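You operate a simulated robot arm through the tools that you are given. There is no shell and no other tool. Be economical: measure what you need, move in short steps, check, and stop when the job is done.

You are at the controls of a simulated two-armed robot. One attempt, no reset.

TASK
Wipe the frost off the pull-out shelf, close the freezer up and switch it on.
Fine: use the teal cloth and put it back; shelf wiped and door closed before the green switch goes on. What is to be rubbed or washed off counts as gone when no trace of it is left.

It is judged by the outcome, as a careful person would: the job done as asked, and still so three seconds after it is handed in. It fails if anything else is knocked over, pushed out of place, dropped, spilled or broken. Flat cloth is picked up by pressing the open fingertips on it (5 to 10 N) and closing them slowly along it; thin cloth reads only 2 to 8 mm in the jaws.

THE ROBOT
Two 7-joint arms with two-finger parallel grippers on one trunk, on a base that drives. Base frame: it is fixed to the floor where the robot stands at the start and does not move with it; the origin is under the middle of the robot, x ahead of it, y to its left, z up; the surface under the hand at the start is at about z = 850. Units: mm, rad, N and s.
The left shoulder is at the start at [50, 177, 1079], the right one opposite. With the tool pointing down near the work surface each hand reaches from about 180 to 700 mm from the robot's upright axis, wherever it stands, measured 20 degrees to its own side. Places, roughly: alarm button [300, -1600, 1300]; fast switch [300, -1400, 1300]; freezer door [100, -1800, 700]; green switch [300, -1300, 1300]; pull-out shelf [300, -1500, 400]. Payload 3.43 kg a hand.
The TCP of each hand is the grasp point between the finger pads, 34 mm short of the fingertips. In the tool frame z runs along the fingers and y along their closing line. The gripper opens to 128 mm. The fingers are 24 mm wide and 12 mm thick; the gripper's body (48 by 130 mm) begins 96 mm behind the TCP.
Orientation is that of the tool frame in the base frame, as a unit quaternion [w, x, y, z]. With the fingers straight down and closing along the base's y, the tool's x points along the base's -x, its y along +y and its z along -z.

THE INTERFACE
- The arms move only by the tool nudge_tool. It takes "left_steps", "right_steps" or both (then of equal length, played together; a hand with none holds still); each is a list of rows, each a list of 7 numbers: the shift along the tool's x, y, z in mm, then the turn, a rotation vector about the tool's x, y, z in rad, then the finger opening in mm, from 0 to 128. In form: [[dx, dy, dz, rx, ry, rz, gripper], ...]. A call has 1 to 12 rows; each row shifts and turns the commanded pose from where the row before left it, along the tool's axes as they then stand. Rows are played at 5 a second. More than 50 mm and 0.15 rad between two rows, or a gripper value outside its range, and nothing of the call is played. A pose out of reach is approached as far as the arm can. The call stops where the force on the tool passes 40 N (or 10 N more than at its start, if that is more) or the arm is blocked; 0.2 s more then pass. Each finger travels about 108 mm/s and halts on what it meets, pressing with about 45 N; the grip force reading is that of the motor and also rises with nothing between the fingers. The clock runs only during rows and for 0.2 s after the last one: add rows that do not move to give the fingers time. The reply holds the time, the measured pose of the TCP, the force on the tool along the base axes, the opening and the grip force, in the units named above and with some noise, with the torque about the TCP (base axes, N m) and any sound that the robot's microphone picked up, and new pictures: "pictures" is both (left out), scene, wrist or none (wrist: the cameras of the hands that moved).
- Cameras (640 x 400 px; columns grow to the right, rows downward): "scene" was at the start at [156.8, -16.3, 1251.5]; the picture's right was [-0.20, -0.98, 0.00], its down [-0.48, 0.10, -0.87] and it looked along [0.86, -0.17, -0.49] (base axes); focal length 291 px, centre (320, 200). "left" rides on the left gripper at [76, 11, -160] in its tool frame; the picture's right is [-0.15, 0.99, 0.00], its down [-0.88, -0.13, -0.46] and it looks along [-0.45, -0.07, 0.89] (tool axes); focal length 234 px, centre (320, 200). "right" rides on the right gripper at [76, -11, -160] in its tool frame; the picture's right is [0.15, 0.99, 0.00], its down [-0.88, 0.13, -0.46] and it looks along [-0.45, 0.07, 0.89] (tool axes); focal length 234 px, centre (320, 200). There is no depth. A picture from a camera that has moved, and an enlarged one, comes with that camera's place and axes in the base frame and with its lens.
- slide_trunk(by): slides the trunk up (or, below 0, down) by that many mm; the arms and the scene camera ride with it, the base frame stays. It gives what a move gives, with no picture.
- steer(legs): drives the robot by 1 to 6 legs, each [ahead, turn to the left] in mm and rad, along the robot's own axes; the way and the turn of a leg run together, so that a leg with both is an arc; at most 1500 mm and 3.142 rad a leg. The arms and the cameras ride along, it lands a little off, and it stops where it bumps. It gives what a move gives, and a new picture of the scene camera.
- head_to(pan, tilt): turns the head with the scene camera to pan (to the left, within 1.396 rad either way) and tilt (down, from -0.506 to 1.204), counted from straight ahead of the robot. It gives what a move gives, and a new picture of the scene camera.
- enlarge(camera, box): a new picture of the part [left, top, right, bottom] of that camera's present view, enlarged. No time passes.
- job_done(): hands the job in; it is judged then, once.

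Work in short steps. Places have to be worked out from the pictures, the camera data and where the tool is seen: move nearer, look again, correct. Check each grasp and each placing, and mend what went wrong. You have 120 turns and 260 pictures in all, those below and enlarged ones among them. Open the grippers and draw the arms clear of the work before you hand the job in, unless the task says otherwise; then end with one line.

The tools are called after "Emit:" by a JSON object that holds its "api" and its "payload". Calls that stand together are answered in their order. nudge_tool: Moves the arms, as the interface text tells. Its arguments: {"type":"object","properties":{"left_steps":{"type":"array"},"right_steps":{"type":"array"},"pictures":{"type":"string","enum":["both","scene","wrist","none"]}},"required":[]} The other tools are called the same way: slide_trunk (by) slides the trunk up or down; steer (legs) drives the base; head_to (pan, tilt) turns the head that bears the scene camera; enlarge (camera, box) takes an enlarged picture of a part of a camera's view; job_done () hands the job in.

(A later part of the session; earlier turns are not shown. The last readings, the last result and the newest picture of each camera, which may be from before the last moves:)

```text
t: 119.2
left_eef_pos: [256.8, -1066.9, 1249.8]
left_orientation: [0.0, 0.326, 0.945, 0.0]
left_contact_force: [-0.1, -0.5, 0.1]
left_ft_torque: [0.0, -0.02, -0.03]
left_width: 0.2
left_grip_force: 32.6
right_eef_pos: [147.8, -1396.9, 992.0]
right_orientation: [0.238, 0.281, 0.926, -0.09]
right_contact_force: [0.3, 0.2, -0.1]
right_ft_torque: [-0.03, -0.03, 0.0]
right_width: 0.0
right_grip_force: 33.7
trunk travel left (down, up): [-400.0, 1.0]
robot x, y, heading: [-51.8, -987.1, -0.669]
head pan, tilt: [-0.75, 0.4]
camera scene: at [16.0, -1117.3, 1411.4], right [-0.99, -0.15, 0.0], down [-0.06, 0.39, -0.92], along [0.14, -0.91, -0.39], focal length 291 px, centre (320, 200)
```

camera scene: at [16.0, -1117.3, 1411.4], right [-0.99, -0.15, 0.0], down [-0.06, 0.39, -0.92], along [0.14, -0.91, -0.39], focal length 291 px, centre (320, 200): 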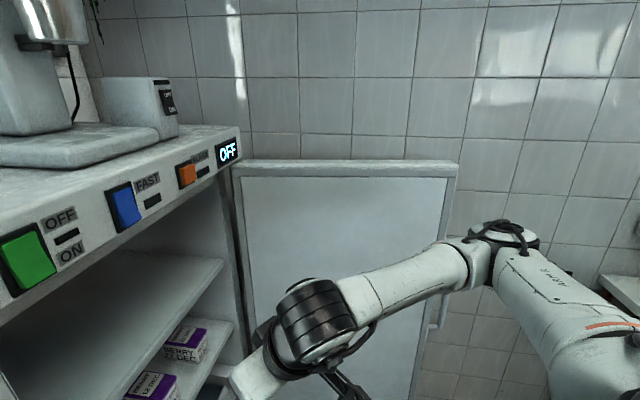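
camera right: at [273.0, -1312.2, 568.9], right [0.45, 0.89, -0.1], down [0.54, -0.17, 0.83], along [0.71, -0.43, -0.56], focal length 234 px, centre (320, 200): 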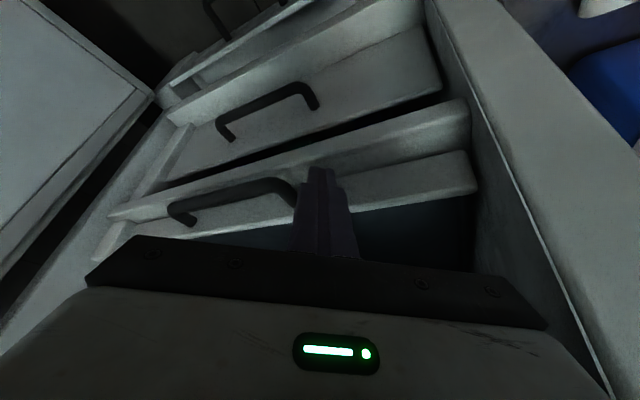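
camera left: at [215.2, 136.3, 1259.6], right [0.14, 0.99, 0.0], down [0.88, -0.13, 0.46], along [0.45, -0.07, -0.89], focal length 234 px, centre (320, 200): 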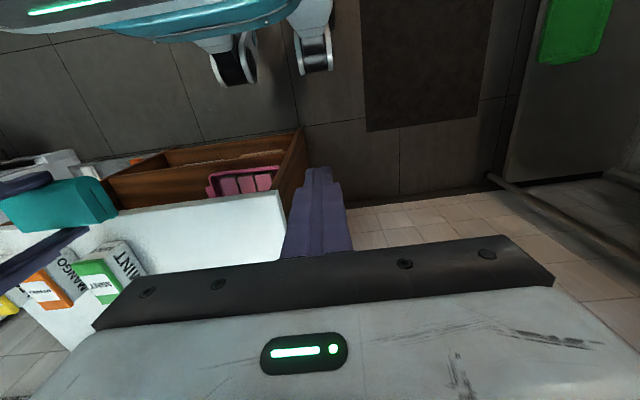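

Door: inner top edge runs from about (324, -1747) to (-205, -1820), top z≈1220. I plan to hook over its top near the free end with open fingers. First I straighten the right hand and raise it.

Emit:
{"api": "nudge_tool", "payload": {"right_steps": [[0, 0, 0, 0, 0.128, 0, 0], [0, 0, 0, 0, 0.128, 0, 0], [0, 0, 0, 0, 0.128, 0, 0], [0, 0, 0, 0, 0.12, 0, 0], [0, 0, -48, 0, 0, 0, 0], [0, 0, -48, 0, 0, 0, 0], [0, 0, -48, 0, 0, 0, 0], [0, 0, -48, 0, 0, 0, 0], [0, 0, -48, 0, 0, 0, 0], [0, 0, -48, 0, 0, 0, 0]], "pictures": "scene"}}

```text
t: 121.4
left_eef_pos: [255.5, -1065.2, 1248.5]
left_orientation: [-0.001, 0.325, 0.946, -0.001]
left_contact_force: [-0.5, 0.0, 0.6]
left_ft_torque: [-0.03, -0.02, 0.0]
left_width: 0.0
left_grip_force: 33.3
right_eef_pos: [147.1, -1387.4, 1280.4]
right_orientation: [0.0, 0.292, 0.956, -0.016]
right_contact_force: [-0.2, 0.5, 0.4]
right_ft_torque: [-0.01, -0.03, 0.0]
right_width: 0.0
right_grip_force: 32.8
trunk travel left (down, up): [-400.0, 1.0]
robot x, y, heading: [-51.1, -981.8, -0.666]
head pan, tilt: [-0.75, 0.4]
camera scene: at [15.6, -1116.3, 1411.6], right [-0.99, -0.15, 0.0], down [-0.06, 0.38, -0.92], along [0.14, -0.91, -0.39], focal length 291 px, centre (320, 200)
```

scene: 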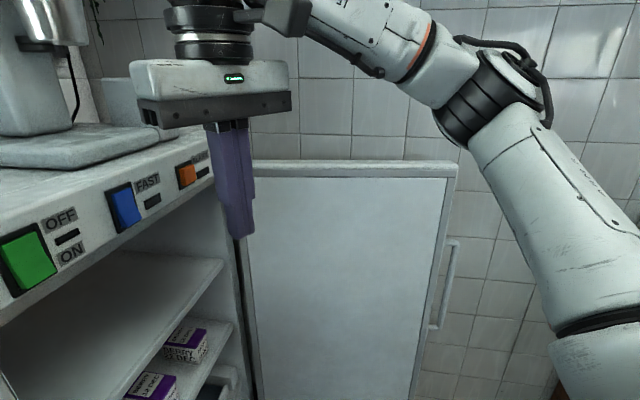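

The elbow is now above door height. I reverse out, turn and back into the aisle west of the door, so that the arms clear freezer and counter.

Emit:
{"api": "steer", "payload": {"legs": [[-300, 0], [0, 2.03]]}}

Emit:
{"api": "head_to", "payload": {"pan": 1.39, "tilt": 0.4}}

```text
t: 128.4
left_eef_pos: [-356.1, -490.1, 1249.2]
left_orientation: [0.0, -0.639, 0.77, 0.0]
left_contact_force: [-0.3, -0.6, -0.3]
left_ft_torque: [-0.01, -0.01, -0.06]
left_width: 0.0
left_grip_force: 32.9
right_eef_pos: [-22.6, -435.7, 1279.3]
right_orientation: [0.013, -0.665, 0.747, -0.009]
right_contact_force: [0.7, -0.1, 0.3]
right_ft_torque: [0.03, 0.0, 0.0]
right_width: 0.1
right_grip_force: 33.0
trunk travel left (down, up): [-400.0, 1.0]
robot x, y, heading: [-285.8, -803.4, 1.386]
head pan, tilt: [-0.75, 0.4]
camera scene: at [-201.9, -674.0, 1411.5], right [0.59, -0.81, 0.0], down [-0.31, -0.23, -0.92], along [0.74, 0.55, -0.39], focal length 291 px, centre (320, 200)
```

scene: 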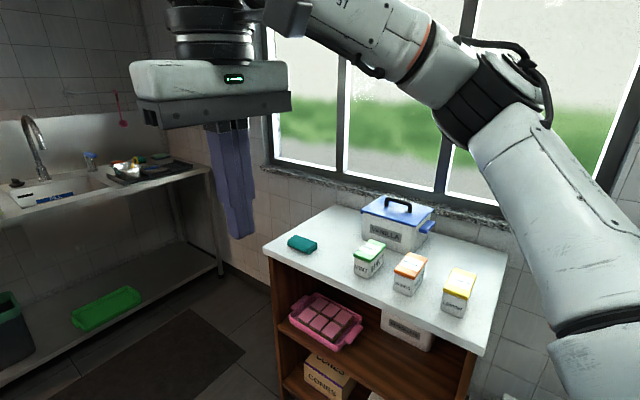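

```text
t: 130.4
left_eef_pos: [-356.8, -489.1, 1249.0]
left_orientation: [0.001, -0.639, 0.769, 0.0]
left_contact_force: [-0.2, -0.1, -0.6]
left_ft_torque: [-0.02, 0.0, -0.01]
left_width: 0.0
left_grip_force: 32.6
right_eef_pos: [-21.8, -436.4, 1280.5]
right_orientation: [0.014, -0.666, 0.746, -0.009]
right_contact_force: [0.1, -0.6, 0.1]
right_ft_torque: [0.03, -0.01, 0.05]
right_width: 0.0
right_grip_force: 33.1
trunk travel left (down, up): [-400.0, 1.0]
robot x, y, heading: [-285.1, -802.0, 1.385]
head pan, tilt: [1.389, 0.4]
camera scene: at [-362.8, -695.4, 1411.5], right [0.36, 0.93, 0.0], down [0.36, -0.14, -0.92], along [-0.86, 0.33, -0.39], focal length 291 px, centre (320, 200)
```

scene: 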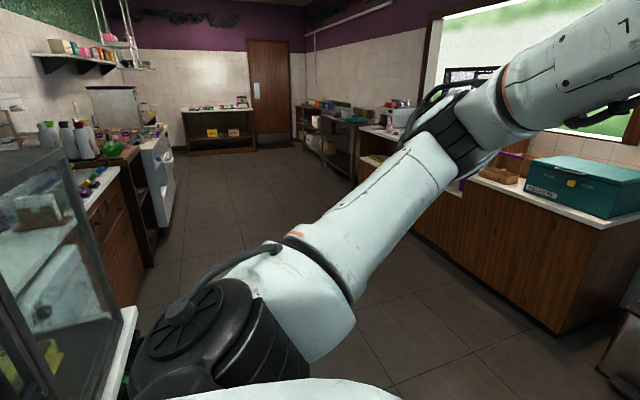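

There is a glass case on the counter behind; I choose a tighter path: turn a little right, reverse 400, and look again.

Emit:
{"api": "steer", "payload": {"legs": [[0, -0.185], [-400, 0]]}}

Emit:
{"api": "head_to", "payload": {"pan": 1.39, "tilt": 0.6}}

```text
t: 133.6
left_eef_pos: [-443.9, -855.7, 1249.3]
left_orientation: [0.0, -0.564, 0.826, -0.001]
left_contact_force: [0.4, -0.4, -0.3]
left_ft_torque: [-0.01, -0.01, 0.0]
left_width: 0.0
left_grip_force: 33.1
right_eef_pos: [-105.6, -866.5, 1279.8]
right_orientation: [0.013, -0.593, 0.805, -0.01]
right_contact_force: [0.0, 0.8, -0.3]
right_ft_torque: [0.05, 0.0, -0.01]
right_width: 0.0
right_grip_force: 33.2
trunk travel left (down, up): [-400.0, 1.0]
robot x, y, heading: [-433.7, -1169.1, 1.193]
head pan, tilt: [1.389, 0.4]
camera scene: at [-489.1, -1057.8, 1411.5], right [0.53, 0.85, 0.0], down [0.33, -0.2, -0.92], along [-0.78, 0.49, -0.39], focal length 291 px, centre (320, 200)
```

scene: 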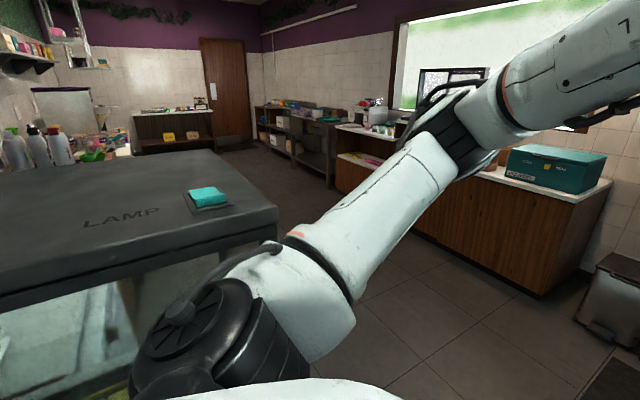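

```text
t: 134.3
left_eef_pos: [-443.0, -854.7, 1250.4]
left_orientation: [-0.001, -0.564, 0.826, 0.0]
left_contact_force: [-0.5, 0.4, 0.4]
left_ft_torque: [0.03, -0.04, -0.03]
left_width: 0.0
left_grip_force: 33.1
right_eef_pos: [-104.8, -865.2, 1279.4]
right_orientation: [0.013, -0.592, 0.806, -0.01]
right_contact_force: [0.6, 0.0, 1.0]
right_ft_torque: [-0.01, 0.02, 0.01]
right_width: 0.1
right_grip_force: 33.2
trunk travel left (down, up): [-400.0, 1.0]
robot x, y, heading: [-434.5, -1174.5, 1.195]
head pan, tilt: [1.389, 0.6]
camera scene: at [-485.3, -1059.5, 1393.3], right [0.53, 0.85, 0.0], down [0.48, -0.3, -0.83], along [-0.7, 0.44, -0.56], focal length 291 px, centre (320, 200)
```

scene: 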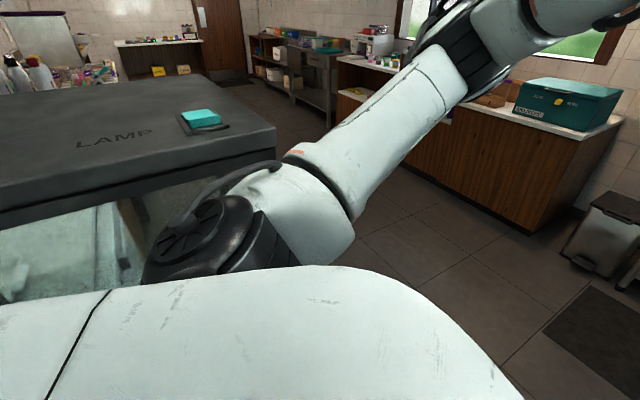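

The case corner is at about (-797, -928), 360 mm from my axis. I turn right in place towards the door.

Emit:
{"api": "steer", "payload": {"legs": [[0, -2.045]]}}

Emit:
{"api": "head_to", "payload": {"pan": -0.3, "tilt": 0.5}}

```text
t: 139.6
left_eef_pos: [-145.6, -1309.6, 1249.9]
left_orientation: [-0.001, 0.411, 0.912, 0.0]
left_contact_force: [0.0, -0.7, 0.1]
left_ft_torque: [0.0, 0.02, -0.02]
left_width: 0.0
left_grip_force: 32.8
right_eef_pos: [-310.1, -1607.7, 1279.5]
right_orientation: [-0.001, 0.379, 0.925, -0.016]
right_contact_force: [0.1, 0.8, -1.0]
right_ft_torque: [0.03, 0.01, 0.02]
right_width: 0.1
right_grip_force: 33.4
trunk travel left (down, up): [-400.0, 1.0]
robot x, y, heading: [-432.3, -1173.1, -0.846]
head pan, tilt: [1.389, 0.6]
camera scene: at [-313.9, -1178.3, 1393.2], right [0.52, -0.86, 0.0], down [-0.48, -0.29, -0.83], along [0.71, 0.43, -0.56], focal length 291 px, centre (320, 200)
```

scene: 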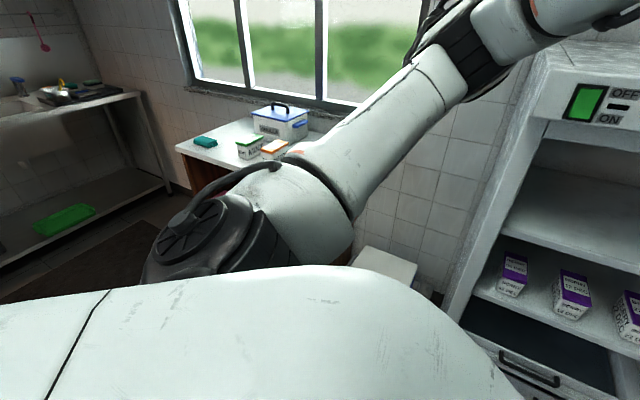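

```text
t: 141.3
left_eef_pos: [-146.2, -1308.6, 1248.1]
left_orientation: [0.0, 0.41, 0.912, 0.0]
left_contact_force: [0.2, -0.3, -0.1]
left_ft_torque: [0.0, 0.02, 0.03]
left_width: 0.1
left_grip_force: 32.8
right_eef_pos: [-310.6, -1605.7, 1279.7]
right_orientation: [-0.002, 0.378, 0.926, -0.016]
right_contact_force: [0.7, 0.3, -0.3]
right_ft_torque: [-0.03, -0.04, 0.0]
right_width: 0.0
right_grip_force: 33.6
trunk travel left (down, up): [-400.0, 1.0]
robot x, y, heading: [-433.7, -1177.6, -0.844]
head pan, tilt: [-0.3, 0.499]
camera scene: at [-352.1, -1306.7, 1402.3], right [-0.91, -0.41, 0.0], down [-0.2, 0.44, -0.88], along [0.36, -0.8, -0.48], focal length 291 px, centre (320, 200)
```

scene: 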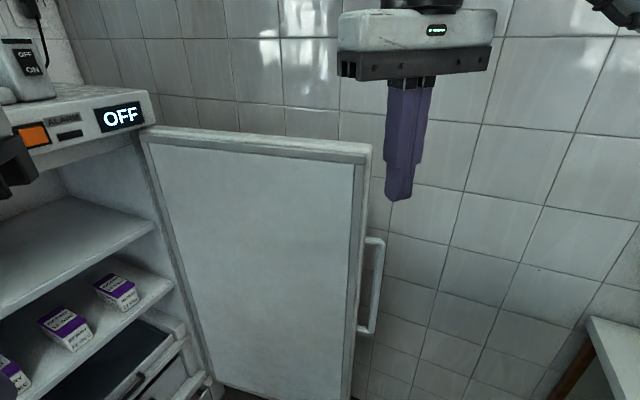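

Emit:
{"api": "enlarge", "payload": {"camera": "scene", "box": [280, 110, 440, 350]}}

```text
1.67 times, centred on (360, 230) of scene
camera zoom: at [-352.1, -1306.7, 1402.3], right [-0.91, -0.41, 0.0], down [-0.2, 0.44, -0.88], along [0.36, -0.8, -0.48], focal length 485 px, centre (253, 150)
```

zoom: 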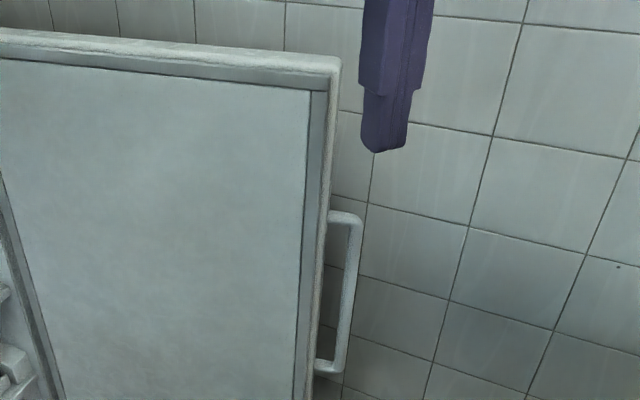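

Door's free top corner: inner (-215, -1825), outer (-213, -1877), i.e. 50 mm thick, z≈1215. I drive 100 mm closer and turn a little left.

Emit:
{"api": "steer", "payload": {"legs": [[100, 0], [0, 0.3]]}}

Emit:
{"api": "nudge_tool", "payload": {"right_steps": [[0, 0, -15, 0, 0, -0.15, 60], [0, 0, -15, 0, 0, -0.15, 128], [0, 0, 0, 0, 0, -0.15, 128]], "pictures": "none"}}

Emit:
{"api": "head_to", "payload": {"pan": -0.6, "tilt": 0.5}}

```text
t: 143.5
left_eef_pos: [-52.9, -1293.1, 1249.3]
left_orientation: [-0.002, 0.269, 0.963, 0.0]
left_contact_force: [0.2, 0.5, -0.3]
left_ft_torque: [-0.02, 0.02, -0.01]
left_width: 0.0
left_grip_force: 33.1
right_eef_pos: [-119.0, -1623.8, 1280.8]
right_orientation: [0.001, 0.234, 0.972, -0.016]
right_contact_force: [0.0, 0.6, 0.1]
right_ft_torque: [-0.01, 0.03, 0.0]
right_width: 0.0
right_grip_force: 32.7
trunk travel left (down, up): [-400.0, 1.0]
robot x, y, heading: [-368.7, -1247.3, -0.545]
head pan, tilt: [-0.3, 0.499]
camera scene: at [-249.2, -1350.4, 1402.3], right [-0.75, -0.66, 0.0], down [-0.32, 0.36, -0.88], along [0.58, -0.66, -0.48], focal length 291 px, centre (320, 200)
```

scene: 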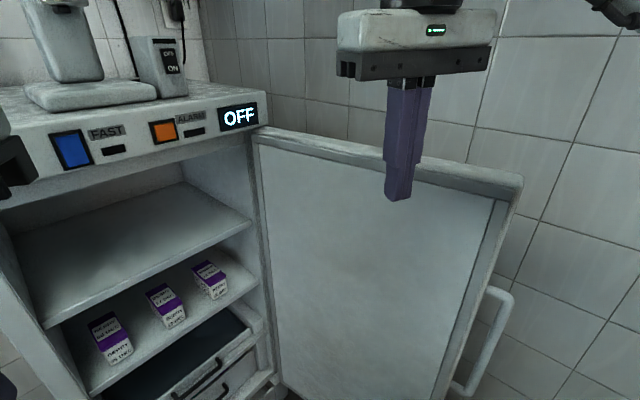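

```text
t: 144.3
left_eef_pos: [-52.6, -1292.8, 1249.3]
left_orientation: [0.0, 0.269, 0.963, 0.0]
left_contact_force: [-0.2, 0.2, -0.3]
left_ft_torque: [0.01, -0.01, 0.01]
left_width: 0.2
left_grip_force: 33.2
right_eef_pos: [-119.2, -1623.4, 1309.3]
right_orientation: [-0.003, 0.011, 1.0, -0.017]
right_contact_force: [-0.4, 0.6, 0.0]
right_ft_torque: [0.03, -0.01, 0.02]
right_width: 127.8
right_grip_force: 0.0
trunk travel left (down, up): [-400.0, 1.0]
robot x, y, heading: [-368.9, -1249.4, -0.548]
head pan, tilt: [-0.3, 0.499]
```

```text
t: 145.1
left_eef_pos: [-52.3, -1292.0, 1250.3]
left_orientation: [-0.001, 0.269, 0.963, 0.0]
left_contact_force: [0.1, -0.1, -0.1]
left_ft_torque: [0.0, 0.01, -0.01]
left_width: 0.1
left_grip_force: 32.8
right_eef_pos: [-120.4, -1624.2, 1308.7]
right_orientation: [-0.003, 0.014, 1.0, -0.016]
right_contact_force: [-0.6, 0.1, -0.5]
right_ft_torque: [0.03, 0.0, 0.0]
right_width: 128.1
right_grip_force: 0.1
trunk travel left (down, up): [-400.0, 1.0]
robot x, y, heading: [-370.4, -1249.1, -0.546]
head pan, tilt: [-0.6, 0.499]
camera scene: at [-272.4, -1365.5, 1402.3], right [-0.91, -0.41, 0.0], down [-0.2, 0.44, -0.88], along [0.36, -0.8, -0.48], focal length 291 px, centre (320, 200)
```

scene: 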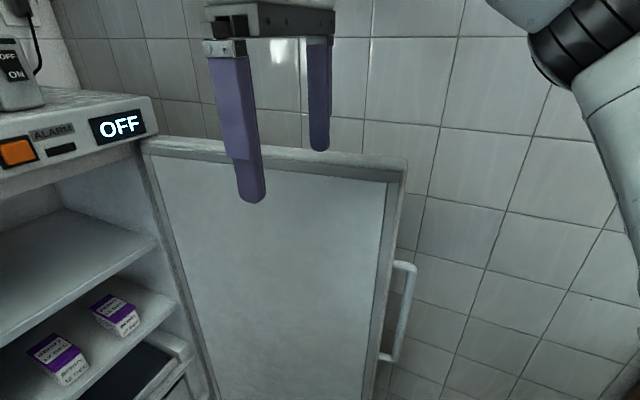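

The hand is open, closing along y. I carry it over the door top near its free end, tips still 60 mm above.

Emit:
{"api": "nudge_tool", "payload": {"right_steps": [[9, -45, 0, 0, 0, 0, 128], [9, -45, 0, 0, 0, 0, 128], [9, -45, 0, 0, 0, 0, 128], [9, -45, 0, 0, 0, 0, 128], [9, -44, 0, 0, 0, 0, 128], [0, 0, 0, 0, 0, 0, 128]]}}

```text
t: 146.5
left_eef_pos: [-52.7, -1292.3, 1248.7]
left_orientation: [0.0, 0.269, 0.963, -0.001]
left_contact_force: [-0.5, 0.0, -0.4]
left_ft_torque: [-0.04, -0.01, 0.0]
left_width: 0.0
left_grip_force: 33.0
right_eef_pos: [-173.3, -1749.8, 1267.9]
right_orientation: [-0.004, 0.013, 1.0, -0.017]
right_contact_force: [-0.8, -0.1, -0.1]
right_ft_torque: [0.02, -0.01, -0.01]
right_width: 127.9
right_grip_force: 0.0
right hand out of reach, approached as far as the arm can: row 3, 4, 5
trunk travel left (down, up): [-400.0, 1.0]
robot x, y, heading: [-371.1, -1246.5, -0.541]
head pan, tilt: [-0.6, 0.499]
camera scene: at [-272.4, -1365.3, 1402.3], right [-0.91, -0.41, 0.0], down [-0.2, 0.44, -0.88], along [0.36, -0.8, -0.48], focal length 291 px, centre (320, 200)
camera right: at [-250.6, -1754.0, 1429.2], right [-0.12, 0.99, -0.03], down [0.89, 0.12, 0.45], along [0.45, 0.03, -0.89], focal length 234 px, centre (320, 200)
```

scene: 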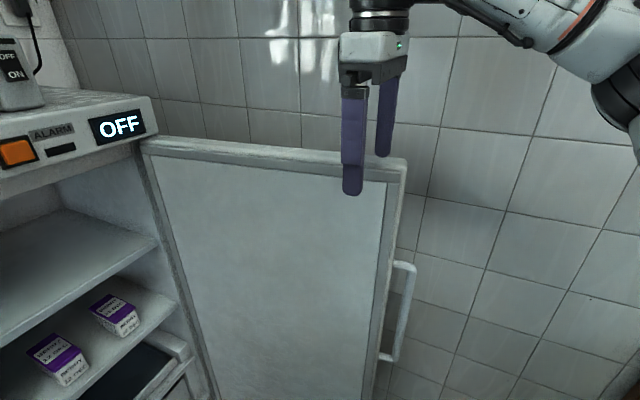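
right: 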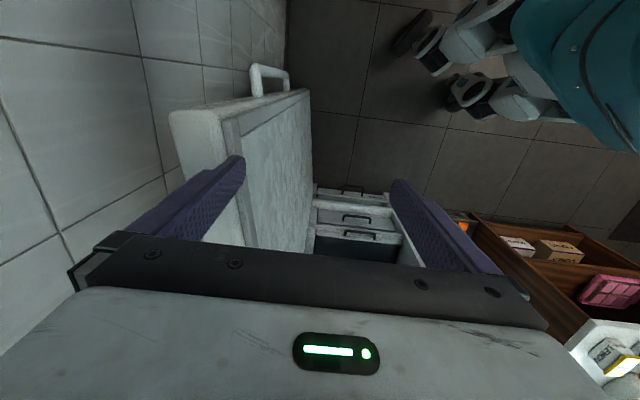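

Out of reach by 100 mm. I lift and retract the hand a little and reposition the base to about (-397, -1346).

Emit:
{"api": "nudge_tool", "payload": {"right_steps": [[0, 40, -25, 0, 0, 0, 128], [0, 40, -25, 0, 0, 0, 128], [0, 20, -10, 0, 0, 0, 128]], "pictures": "none"}}

Emit:
{"api": "steer", "payload": {"legs": [[0, -0.75], [150, 0], [0, 0.7], [-80, 0]]}}

```text
t: 147.3
left_eef_pos: [-52.6, -1291.8, 1248.2]
left_orientation: [0.0, 0.269, 0.963, -0.001]
left_contact_force: [0.4, 0.3, 0.1]
left_ft_torque: [0.02, -0.01, -0.01]
left_width: 0.2
left_grip_force: 33.1
right_eef_pos: [-171.0, -1647.7, 1323.2]
right_orientation: [-0.003, 0.012, 1.0, -0.016]
right_contact_force: [0.3, 0.6, -0.2]
right_ft_torque: [-0.02, 0.05, -0.01]
right_width: 128.3
right_grip_force: 0.0
trunk travel left (down, up): [-400.0, 1.0]
robot x, y, heading: [-371.2, -1250.1, -0.551]
head pan, tilt: [-0.6, 0.499]
```

```text
t: 153.2
left_eef_pos: [-80.0, -1407.2, 1248.3]
left_orientation: [-0.001, 0.292, 0.956, 0.0]
left_contact_force: [-0.3, -0.1, 0.2]
left_ft_torque: [0.03, 0.0, 0.0]
left_width: 0.0
left_grip_force: 33.2
right_eef_pos: [-215.9, -1758.4, 1322.2]
right_orientation: [-0.004, 0.037, 0.999, -0.016]
right_contact_force: [-0.4, 0.2, 0.8]
right_ft_torque: [-0.01, -0.03, -0.03]
right_width: 127.9
right_grip_force: 0.1
trunk travel left (down, up): [-400.0, 1.0]
robot x, y, heading: [-390.7, -1344.8, -0.597]
head pan, tilt: [-0.6, 0.499]
camera scene: at [-304.2, -1469.9, 1402.4], right [-0.93, -0.37, 0.0], down [-0.17, 0.45, -0.88], along [0.32, -0.82, -0.48], focal length 291 px, centre (320, 200)
```

scene: 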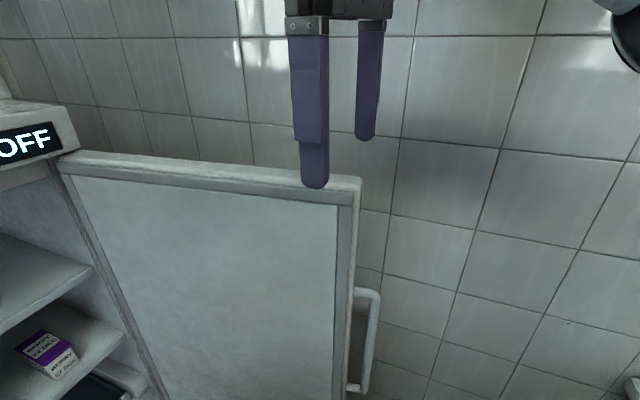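

Emit:
{"api": "nudge_tool", "payload": {"right_steps": [[-19, -29, 0, 0, 0, 0, 128], [-19, -29, 0, 0, 0, 0, 128], [-19, -28, 0, 0, 0, 0, 128], [0, 0, 0, 0, 0, 0, 128]]}}

```text
t: 154.2
left_eef_pos: [-81.5, -1408.9, 1248.8]
left_orientation: [0.0, 0.293, 0.956, -0.001]
left_contact_force: [-0.2, 0.0, 0.6]
left_ft_torque: [0.0, -0.05, -0.01]
left_width: 0.0
left_grip_force: 33.0
right_eef_pos: [-169.1, -1827.7, 1311.1]
right_orientation: [-0.003, 0.037, 0.999, -0.017]
right_contact_force: [-0.2, -0.1, 0.3]
right_ft_torque: [-0.02, 0.0, -0.03]
right_width: 128.0
right_grip_force: 0.2
right hand out of reach, approached as far as the arm can: row 3
trunk travel left (down, up): [-400.0, 1.0]
robot x, y, heading: [-396.0, -1350.1, -0.595]
head pan, tilt: [-0.6, 0.499]
camera scene: at [-303.9, -1469.9, 1402.4], right [-0.93, -0.37, 0.0], down [-0.17, 0.45, -0.88], along [0.32, -0.82, -0.48], focal length 291 px, centre (320, 200)
camera right: at [-246.2, -1828.1, 1472.0], right [-0.07, 1.0, -0.03], down [0.89, 0.08, 0.45], along [0.45, 0.0, -0.89], focal length 234 px, centre (320, 200)
```

scene: 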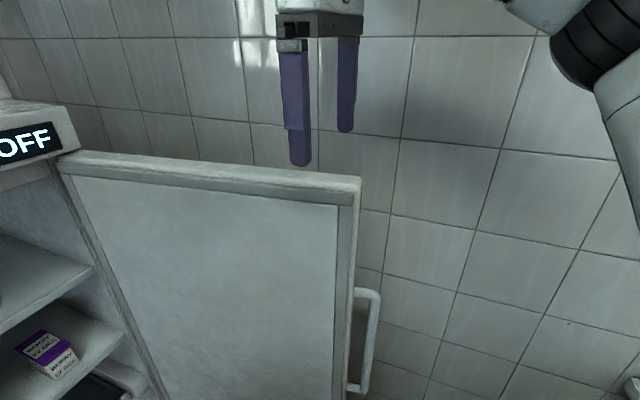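
right: 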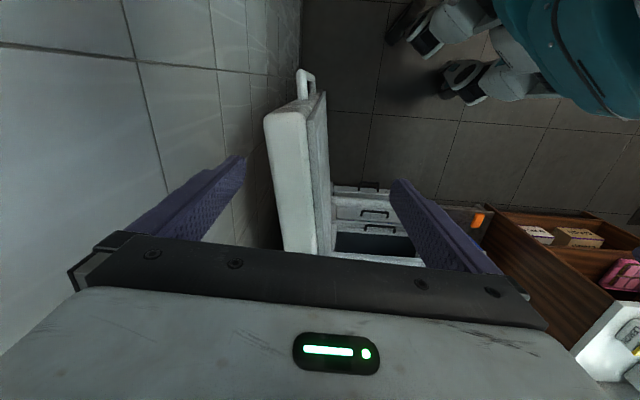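

The door edge lies between the open fingers. I lower straight over it.

Emit:
{"api": "nudge_tool", "payload": {"right_steps": [[0, 0, 35, 0, 0, 0, 128], [0, 0, 30, 0, 0, 0, 128], [0, 0, 25, 0, 0, 0, 128], [0, 0, 15, 0, 0, 0, 128]]}}

```text
t: 154.9
left_eef_pos: [-79.7, -1406.9, 1249.1]
left_orientation: [0.0, 0.292, 0.956, -0.001]
left_contact_force: [0.7, -1.3, -0.4]
left_ft_torque: [0.05, 0.03, 0.0]
left_width: 0.1
left_grip_force: 33.2
right_eef_pos: [-172.9, -1830.0, 1244.8]
right_orientation: [0.006, 0.037, 0.999, -0.024]
right_contact_force: [-2.5, 1.0, 12.7]
right_ft_torque: [-0.78, 0.34, -0.02]
right_width: 127.3
right_grip_force: 0.0
trunk travel left (down, up): [-400.0, 1.0]
robot x, y, heading: [-394.1, -1349.5, -0.599]
head pan, tilt: [-0.6, 0.499]
stopped in row 3 (right hand): the force on the tool passed its limit at 55 N (the readings are from after the stop); the commanded pose is now the measured one
camera scene: at [-304.1, -1469.9, 1402.6], right [-0.93, -0.37, 0.0], down [-0.17, 0.45, -0.88], along [0.32, -0.82, -0.48], focal length 291 px, centre (320, 200)
camera right: at [-250.1, -1828.6, 1405.2], right [-0.07, 1.0, -0.05], down [0.88, 0.09, 0.46], along [0.47, -0.01, -0.89], focal length 234 px, centre (320, 200)
```

scene: 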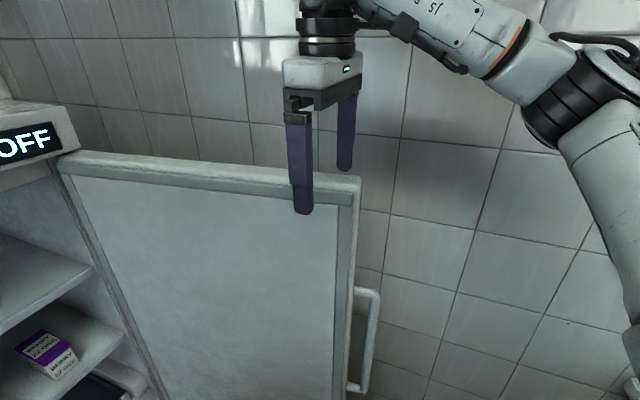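
right: 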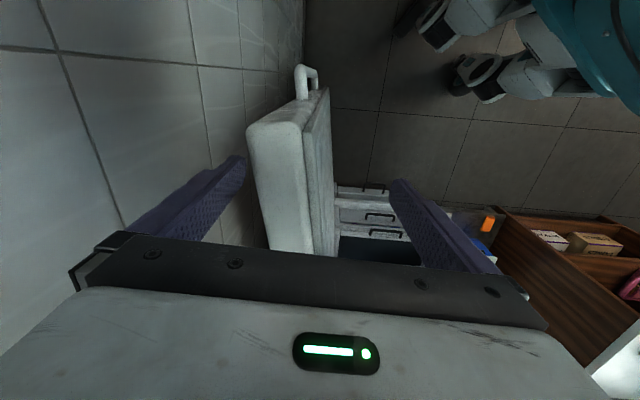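

The rear finger sits on the door's back edge (door spans y -1847…-1893 here). I lift 15 mm, shift 38 mm towards -y and lower again.

Emit:
{"api": "nudge_tool", "payload": {"right_steps": [[0, 0, -18, 0, 0, 0, 128], [0, -20, 0, 0, 0, 0, 128], [0, -20, 0, 0, 0, 0, 128], [0, 0, 0, 0, 0, 0, 128]], "pictures": "wrist"}}

```text
t: 155.9
left_eef_pos: [-80.3, -1408.1, 1249.0]
left_orientation: [-0.001, 0.293, 0.956, 0.001]
left_contact_force: [0.4, 0.0, -0.6]
left_ft_torque: [-0.01, 0.0, 0.05]
left_width: 0.1
left_grip_force: 32.4
right_eef_pos: [-175.8, -1863.9, 1259.6]
right_orientation: [0.005, 0.039, 0.999, -0.023]
right_contact_force: [0.0, 0.1, 1.1]
right_ft_torque: [0.0, 0.01, 0.01]
right_width: 128.1
right_grip_force: 0.1
right hand out of reach, approached as far as the arm can: row 3
trunk travel left (down, up): [-400.0, 1.0]
robot x, y, heading: [-391.6, -1350.0, -0.596]
head pan, tilt: [-0.6, 0.499]
camera right: at [-252.9, -1862.3, 1419.7], right [-0.07, 1.0, -0.05], down [0.88, 0.08, 0.46], along [0.46, -0.01, -0.89], focal length 234 px, centre (320, 200)
```

right: 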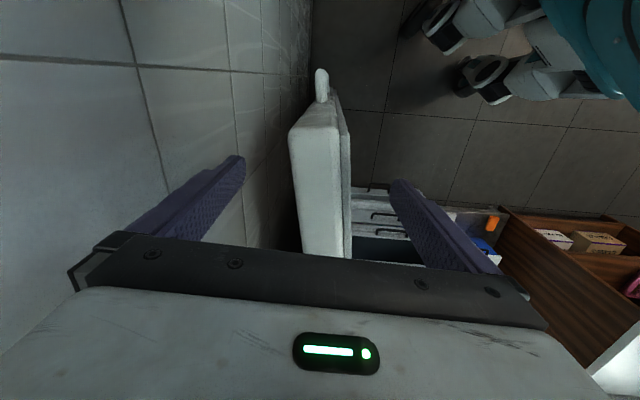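

Now the door is well centred between the fingers; I lower.

Emit:
{"api": "nudge_tool", "payload": {"right_steps": [[0, 0, 20, 0, 0, 0, 128], [0, 0, 20, 0, 0, 0, 128], [0, 0, 20, 0, 0, 0, 128], [0, 0, 10, 0, 0, 0, 128]]}}

```text
t: 156.9
left_eef_pos: [-79.8, -1408.8, 1248.6]
left_orientation: [-0.001, 0.292, 0.956, 0.0]
left_contact_force: [-0.3, 0.1, 0.1]
left_ft_torque: [0.01, 0.02, 0.0]
left_width: 0.0
left_grip_force: 32.9
right_eef_pos: [-173.4, -1867.3, 1189.0]
right_orientation: [0.005, 0.038, 0.999, -0.022]
right_contact_force: [-0.2, 0.2, -0.6]
right_ft_torque: [0.0, 0.02, -0.03]
right_width: 128.0
right_grip_force: 0.1
trunk travel left (down, up): [-400.0, 1.0]
robot x, y, heading: [-393.9, -1347.4, -0.591]
head pan, tilt: [-0.6, 0.499]
camera scene: at [-303.5, -1470.5, 1402.3], right [-0.93, -0.37, 0.0], down [-0.18, 0.45, -0.88], along [0.32, -0.82, -0.48], focal length 291 px, centre (320, 200)
camera right: at [-252.6, -1865.5, 1349.6], right [-0.07, 1.0, -0.05], down [0.88, 0.08, 0.46], along [0.46, -0.01, -0.89], focal length 234 px, centre (320, 200)
```

scene: 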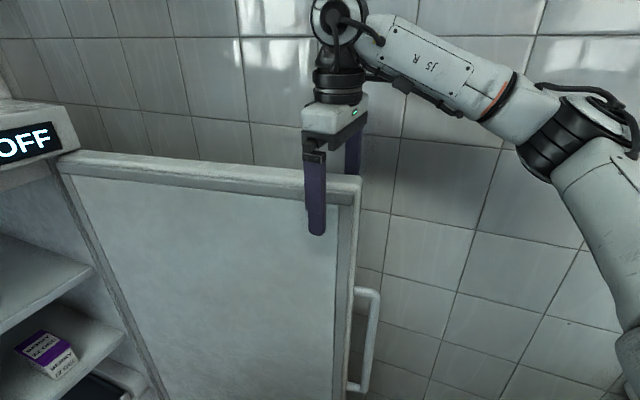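
right: 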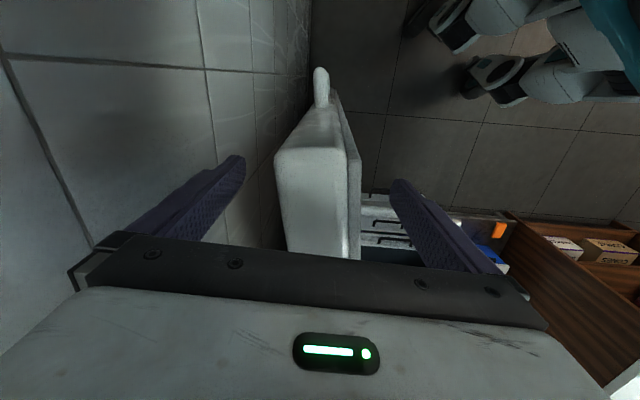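

The door edge is hooked. I pull it along its arc about the hinge (~[330, -1780]), in small rows.

Emit:
{"api": "nudge_tool", "payload": {"right_steps": [[1, 20, 0, 0, 0, 0, 128], [1, 20, 0, 0, 0, 0, 128], [5, 29, 0, 0, 0, 0, 128], [5, 29, 0, 0, 0, 0, 128], [5, 29, 0, 0, 0, 0, 128], [-2.8, 29.6, 0, 0, 0, 0, 128], [-2.8, 29.6, 0, 0, 0, 0, 128], [-2.8, 29.6, 0, 0, 0, 0, 128]]}}

```text
t: 158.7
left_eef_pos: [-80.7, -1407.1, 1248.3]
left_orientation: [-0.001, 0.292, 0.956, -0.001]
left_contact_force: [0.6, -0.1, 0.0]
left_ft_torque: [-0.02, -0.01, -0.06]
left_width: 0.0
left_grip_force: 33.0
right_eef_pos: [-166.2, -1651.7, 1180.7]
right_orientation: [0.005, 0.037, 0.999, -0.022]
right_contact_force: [1.4, -0.3, -0.1]
right_ft_torque: [-0.03, 0.01, 0.01]
right_width: 127.9
right_grip_force: 0.0
trunk travel left (down, up): [-400.0, 1.0]
robot x, y, heading: [-393.3, -1349.8, -0.599]
head pan, tilt: [-0.6, 0.499]
camera scene: at [-302.8, -1469.6, 1402.3], right [-0.93, -0.37, 0.0], down [-0.18, 0.44, -0.88], along [0.32, -0.82, -0.48], focal length 291 px, centre (320, 200)
camera right: at [-244.1, -1648.8, 1340.5], right [-0.07, 1.0, -0.05], down [0.88, 0.09, 0.46], along [0.46, -0.01, -0.89], focal length 234 px, centre (320, 200)
```

scene: 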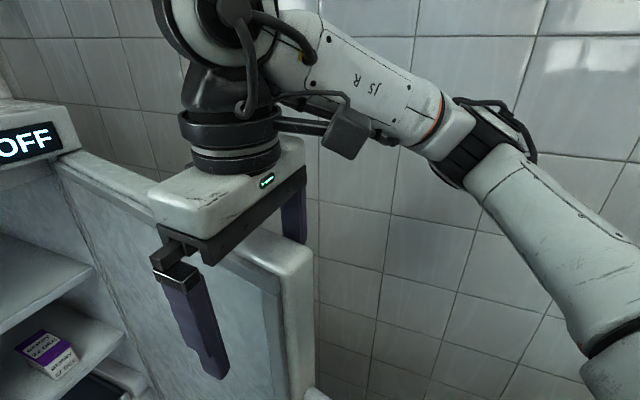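
right: 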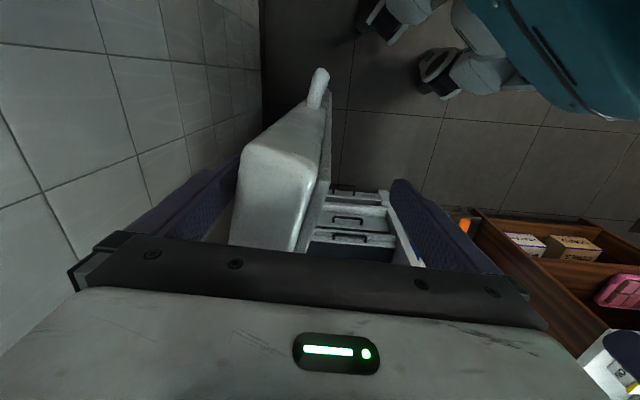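

Emit:
{"api": "nudge_tool", "payload": {"right_steps": [[-8.2, 28.7, 0, 0, 0, 0, 128], [-8.2, 28.7, 0, 0, 0, 0, 128], [-8.2, 28.7, 0, 0, 0, 0, 128], [-12.3, 27, 0, 0, 0, 0, 128], [-12.3, 27, 0, 0, 0, 0, 128], [-12.3, 27, 0, 0, 0, 0, 128]]}}

```text
t: 160.0
left_eef_pos: [-75.4, -1404.9, 1250.4]
left_orientation: [0.001, 0.285, 0.959, 0.002]
left_contact_force: [3.8, 5.2, 0.1]
left_ft_torque: [-0.73, 0.48, 0.1]
left_width: 0.0
left_grip_force: 32.5
right_eef_pos: [-103.3, -1511.3, 1176.8]
right_orientation: [0.005, 0.041, 0.999, -0.019]
right_contact_force: [0.4, 0.1, -0.3]
right_ft_torque: [-0.02, 0.0, 0.03]
right_width: 127.6
right_grip_force: 0.0
trunk travel left (down, up): [-400.0, 1.0]
robot x, y, heading: [-391.3, -1347.8, -0.598]
head pan, tilt: [-0.6, 0.499]
stopped in row 6 (left hand): the force on the tool passed its limit at 69 N (the readings are from after the stop); the commanded pose is now the measured one
camera scene: at [-303.0, -1470.1, 1402.3], right [-0.93, -0.37, 0.0], down [-0.18, 0.45, -0.88], along [0.32, -0.82, -0.48], focal length 291 px, centre (320, 200)
camera right: at [-181.3, -1511.4, 1336.5], right [-0.06, 1.0, -0.04], down [0.88, 0.08, 0.46], along [0.46, -0.01, -0.89], focal length 234 px, centre (320, 200)
```

scene: 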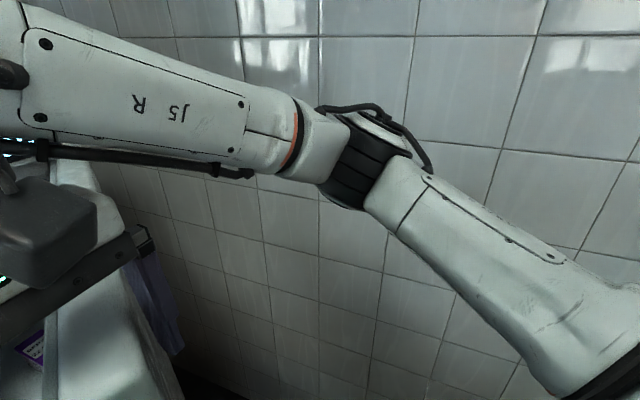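
right: 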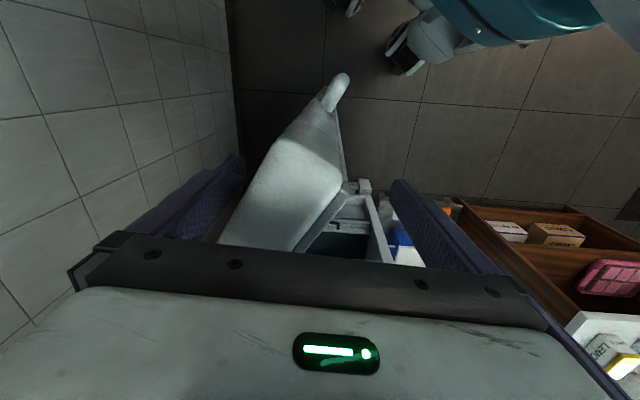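

The doors's right hand met my own left hand. I move the left hand aside to the left, and turn the head to follow.

Emit:
{"api": "nudge_tool", "payload": {"left_steps": [[0, 40, 0, 0, 0, 0, 0], [0, 45, 0, 0, 0, 0, 0], [0, 45, 0, 0, 0, 0, 0], [0, 45, 0, 0, 0, 0, 0], [0, 45, 0, 0, 0, 0, 0]], "pictures": "none"}}

Emit:
{"api": "head_to", "payload": {"pan": 0.1, "tilt": 0.5}}

```text
t: 161.2
left_eef_pos: [42.2, -1221.8, 1250.9]
left_orientation: [0.001, 0.285, 0.959, 0.001]
left_contact_force: [0.5, -0.1, -0.5]
left_ft_torque: [-0.01, 0.0, -0.04]
left_width: 0.0
left_grip_force: 33.2
right_eef_pos: [-103.6, -1511.9, 1176.1]
right_orientation: [0.006, 0.041, 0.999, -0.021]
right_contact_force: [-0.1, -0.3, 0.4]
right_ft_torque: [-0.03, 0.0, 0.02]
right_width: 128.3
right_grip_force: 0.1
trunk travel left (down, up): [-400.0, 1.0]
robot x, y, heading: [-394.8, -1344.5, -0.596]
head pan, tilt: [-0.6, 0.499]
```

```text
t: 162.3
left_eef_pos: [42.7, -1221.8, 1252.1]
left_orientation: [0.001, 0.286, 0.958, 0.003]
left_contact_force: [1.0, 0.6, -0.3]
left_ft_torque: [0.0, 0.0, -0.05]
left_width: 0.0
left_grip_force: 33.0
right_eef_pos: [-102.3, -1513.9, 1176.6]
right_orientation: [0.006, 0.041, 0.999, -0.02]
right_contact_force: [-0.1, -0.6, 0.0]
right_ft_torque: [0.05, 0.0, -0.01]
right_width: 127.8
right_grip_force: 0.0
trunk travel left (down, up): [-400.0, 1.0]
robot x, y, heading: [-393.9, -1347.3, -0.593]
head pan, tilt: [0.099, 0.499]
camera scene: at [-256.8, -1429.2, 1402.3], right [-0.48, -0.88, 0.0], down [-0.42, 0.23, -0.88], along [0.77, -0.42, -0.48], focal length 291 px, centre (320, 200)
```

scene: 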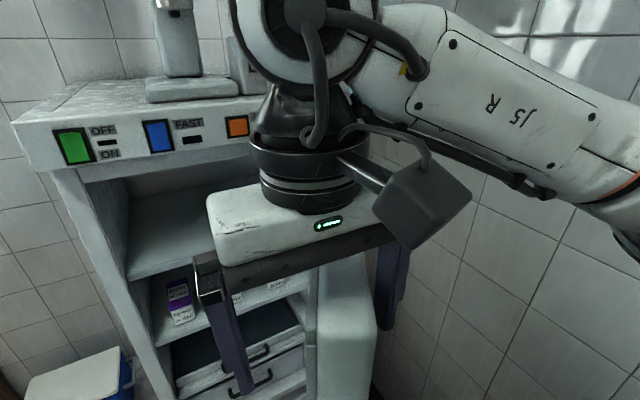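

Emit:
{"api": "nudge_tool", "payload": {"left_steps": [[20, 40, 0, 0, 0, 0, 0], [20, 40, 0, 0, 0, 0, 0], [20, 40, 0, 0, 0, 0, 0], [20, 40, 0, 0, 0, 0, 0], [0, 0, 0, 0, 0, 0, 0], [0, 0, 0, 0, 0, 0, 0], [0, 0, 0, 0, 0, 0, 0], [0, 0, 0, 0, 0, 0, 0]], "right_steps": [[0, 0, 0, 0, 0, 0.1, 128], [0, 0, 0, 0, 0, 0.1, 128], [0, 0, 0, 0, 0, 0.1, 128], [0, 0, 0, 0, 0, 0.1, 128], [-4.4, 28.2, 0, 0, 0, 0, 128], [-4.4, 28.2, 0, 0, 0, 0, 128], [-4.4, 28.2, 0, 0, 0, 0, 128], [-4.4, 28.2, 0, 0, 0, 0, 128]]}}

```text
t: 164.1
left_eef_pos: [116.7, -1174.0, 1208.0]
left_orientation: [0.001, 0.286, 0.958, 0.001]
left_contact_force: [-0.1, -0.1, 0.1]
left_ft_torque: [0.0, 0.06, 0.01]
left_width: 0.1
left_grip_force: 33.6
left hand out of reach, approached as far as the arm can: row 1, 2, 3, 4
right_eef_pos: [-33.6, -1419.4, 1171.7]
right_orientation: [0.009, 0.239, 0.971, -0.019]
right_contact_force: [-0.4, 0.4, 0.2]
right_ft_torque: [-0.03, 0.02, 0.0]
right_width: 128.1
right_grip_force: 0.1
trunk travel left (down, up): [-400.0, 1.0]
robot x, y, heading: [-389.9, -1344.3, -0.593]
head pan, tilt: [0.099, 0.499]
camera scene: at [-256.1, -1428.0, 1402.3], right [-0.48, -0.88, 0.0], down [-0.42, 0.23, -0.88], along [0.77, -0.42, -0.48], focal length 291 px, centre (320, 200)
camera right: at [-108.7, -1387.9, 1331.6], right [0.33, 0.94, -0.04], down [0.84, -0.27, 0.48], along [0.44, -0.19, -0.88], focal length 234 px, centre (320, 200)
camera left: at [59.8, -1124.1, 1368.5], right [0.66, 0.75, 0.0], down [0.66, -0.59, 0.46], along [0.34, -0.3, -0.89], focal length 234 px, centre (320, 200)
```

scene: 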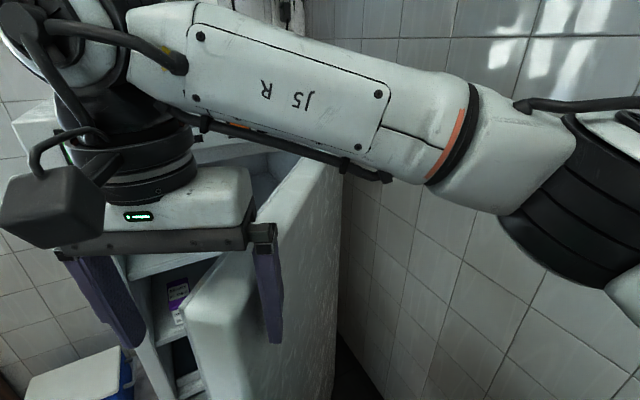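
right: 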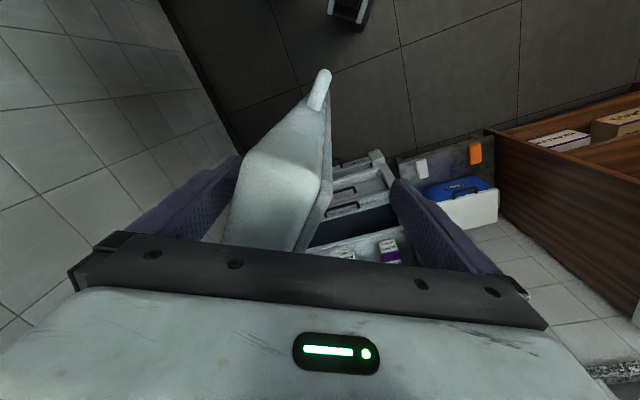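
left: 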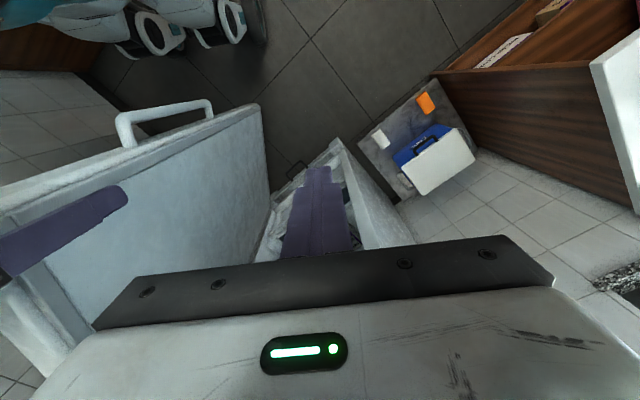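

The left hand drifted forward; I pull it well back while continuing to swing the door to about 60°.

Emit:
{"api": "nudge_tool", "payload": {"left_steps": [[40, 0, -5, 0, 0, 0, 0], [40, 0, -5, 0, 0, 0, 0], [40, 0, -5, 0, 0, 0, 0], [30, 0, 0, 0, 0, 0, 0], [0, 0, 0, 0, 0, 0, 0], [0, 0, 0, 0, 0, 0, 0], [0, 0, 0, 0, 0, 0, 0], [0, 0, 0, 0, 0, 0, 0], [0, 0, 0, 0, 0, 0, 0], [0, 0, 0, 0, 0, 0, 0]], "right_steps": [[0, 0, 0, 0, 0, 0.088, 128], [0, 0, 0, 0, 0, 0.088, 128], [0, 0, 0, 0, 0, 0.088, 128], [0, 0, 0, 0, 0, 0.088, 128], [-1, 29, 0, 0, 0, 0, 128], [-1, 29, 0, 0, 0, 0, 128], [-1, 29, 0, 0, 0, 0, 128], [-6, 29, 0, 0, 0, 0, 128], [-6, 29, 0, 0, 0, 0, 128], [-6, 29, 0, 0, 0, 0, 128]]}}

```text
t: 166.5
left_eef_pos: [26.6, -1202.0, 1192.9]
left_orientation: [0.001, 0.286, 0.958, 0.003]
left_contact_force: [-0.8, -1.0, -0.4]
left_ft_torque: [0.01, -0.01, -0.01]
left_width: 0.1
left_grip_force: 33.2
left hand out of reach, approached as far as the arm can: row 1, 2, 3, 4
right_eef_pos: [18.4, -1435.1, 1184.2]
right_orientation: [0.008, 0.448, 0.894, 0.005]
right_contact_force: [-0.2, -0.1, 0.1]
right_ft_torque: [0.05, 0.0, 0.01]
right_width: 128.0
right_grip_force: 0.0
right hand out of reach, approached as far as the arm can: row 6, 7, 8, 9, 10
trunk travel left (down, up): [-400.0, 1.0]
robot x, y, heading: [-391.3, -1349.0, -0.594]
head pan, tilt: [0.099, 0.499]
stopped in row 10 (right hand): the arm was blocked; the commanded pose is now the measured one
camera scene: at [-256.8, -1429.4, 1402.3], right [-0.48, -0.88, 0.0], down [-0.42, 0.23, -0.88], along [0.77, -0.42, -0.48], focal length 291 px, centre (320, 200)
camera right: at [-40.4, -1381.0, 1343.6], right [0.7, 0.71, 0.01], down [0.62, -0.63, 0.47], along [0.34, -0.32, -0.89], focal length 234 px, centre (320, 200)
camera left: at [-31.3, -1151.7, 1352.8], right [0.66, 0.75, 0.0], down [0.66, -0.59, 0.46], along [0.34, -0.3, -0.89], focal length 234 px, centre (320, 200)
```

scene: 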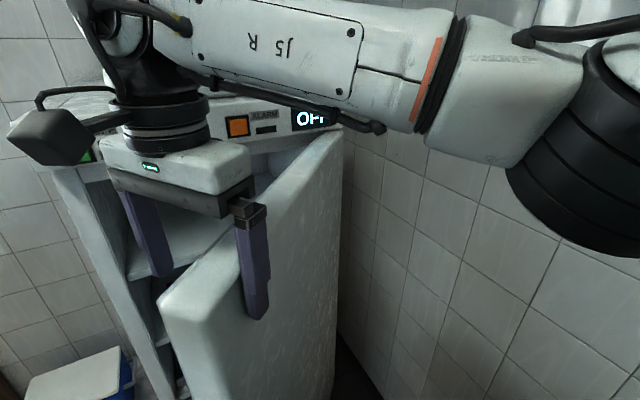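
right: 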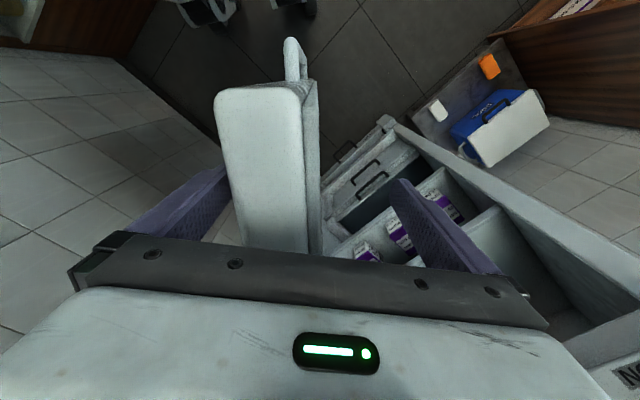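
left: 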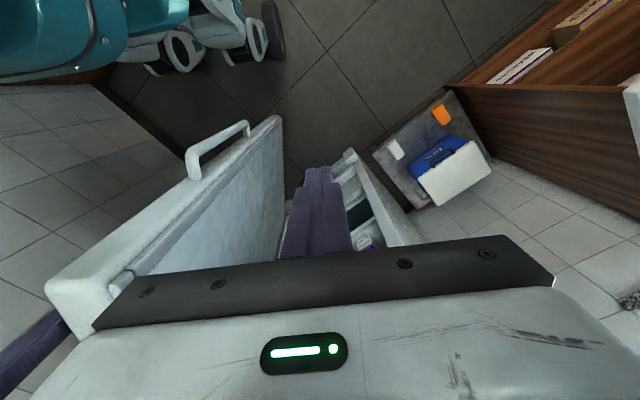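

The right hand has crossed my midline, so the arm is at its limit; the door is about half closed. I lift the hand off the door, close it, and will turn the base to face the freezer.

Emit:
{"api": "nudge_tool", "payload": {"right_steps": [[0, 0, -40, 0, 0, 0, 128], [0, 0, -45, 0, 0, 0, 128], [0, 0, -35, 0, 0, 0, 60], [0, -30, 0, 0, 0, 0, 0], [0, -40, 0, 0, 0, 0, 0], [0, -40, 0, 0, 0, 0, 0], [10, -40, 0, 0, 0, 0, 0]], "pictures": "scene"}}

```text
t: 167.3
left_eef_pos: [26.7, -1202.6, 1194.6]
left_orientation: [0.001, 0.286, 0.958, 0.003]
left_contact_force: [-0.1, -0.2, -0.3]
left_ft_torque: [0.03, 0.0, -0.01]
left_width: 0.2
left_grip_force: 33.8
right_eef_pos: [23.1, -1496.8, 1256.2]
right_orientation: [-0.08, 0.489, 0.867, 0.047]
right_contact_force: [-1.0, 0.0, 0.4]
right_ft_torque: [0.0, 0.01, 0.01]
right_width: 41.2
right_grip_force: 0.2
right hand out of reach, approached as far as the arm can: row 3
trunk travel left (down, up): [-400.0, 1.0]
robot x, y, heading: [-389.9, -1348.6, -0.593]
head pan, tilt: [0.099, 0.499]
stopped in row 4 (right hand): the arm was blocked; the commanded pose is now the measured one
camera scene: at [-257.2, -1429.3, 1402.4], right [-0.48, -0.88, 0.0], down [-0.42, 0.23, -0.88], along [0.77, -0.42, -0.48], focal length 291 px, centre (320, 200)
```

scene: 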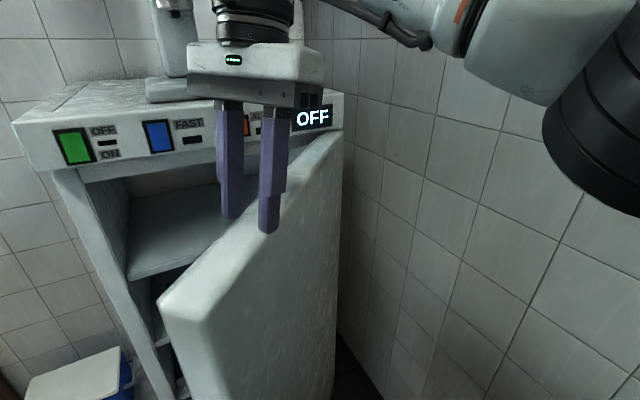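

Emit:
{"api": "nudge_tool", "payload": {"right_steps": [[20, -10, -15, 0, 0, 0, 20], [20, -10, -15, 0, 0, 0, 0], [20, -10, -10, 0, 0, 0, 0]], "pictures": "none"}}

```text
t: 168.1
left_eef_pos: [26.9, -1201.6, 1192.7]
left_orientation: [0.0, 0.285, 0.958, 0.003]
left_contact_force: [-0.1, -0.3, 0.3]
left_ft_torque: [-0.01, -0.02, 0.01]
left_width: 0.0
left_grip_force: 33.1
right_eef_pos: [-30.5, -1464.8, 1306.2]
right_orientation: [-0.079, 0.487, 0.869, 0.046]
right_contact_force: [0.1, -0.2, -0.9]
right_ft_torque: [0.01, -0.04, -0.01]
right_width: 0.0
right_grip_force: 33.1
trunk travel left (down, up): [-400.0, 1.0]
robot x, y, heading: [-393.8, -1349.0, -0.597]
head pan, tilt: [0.099, 0.499]
```

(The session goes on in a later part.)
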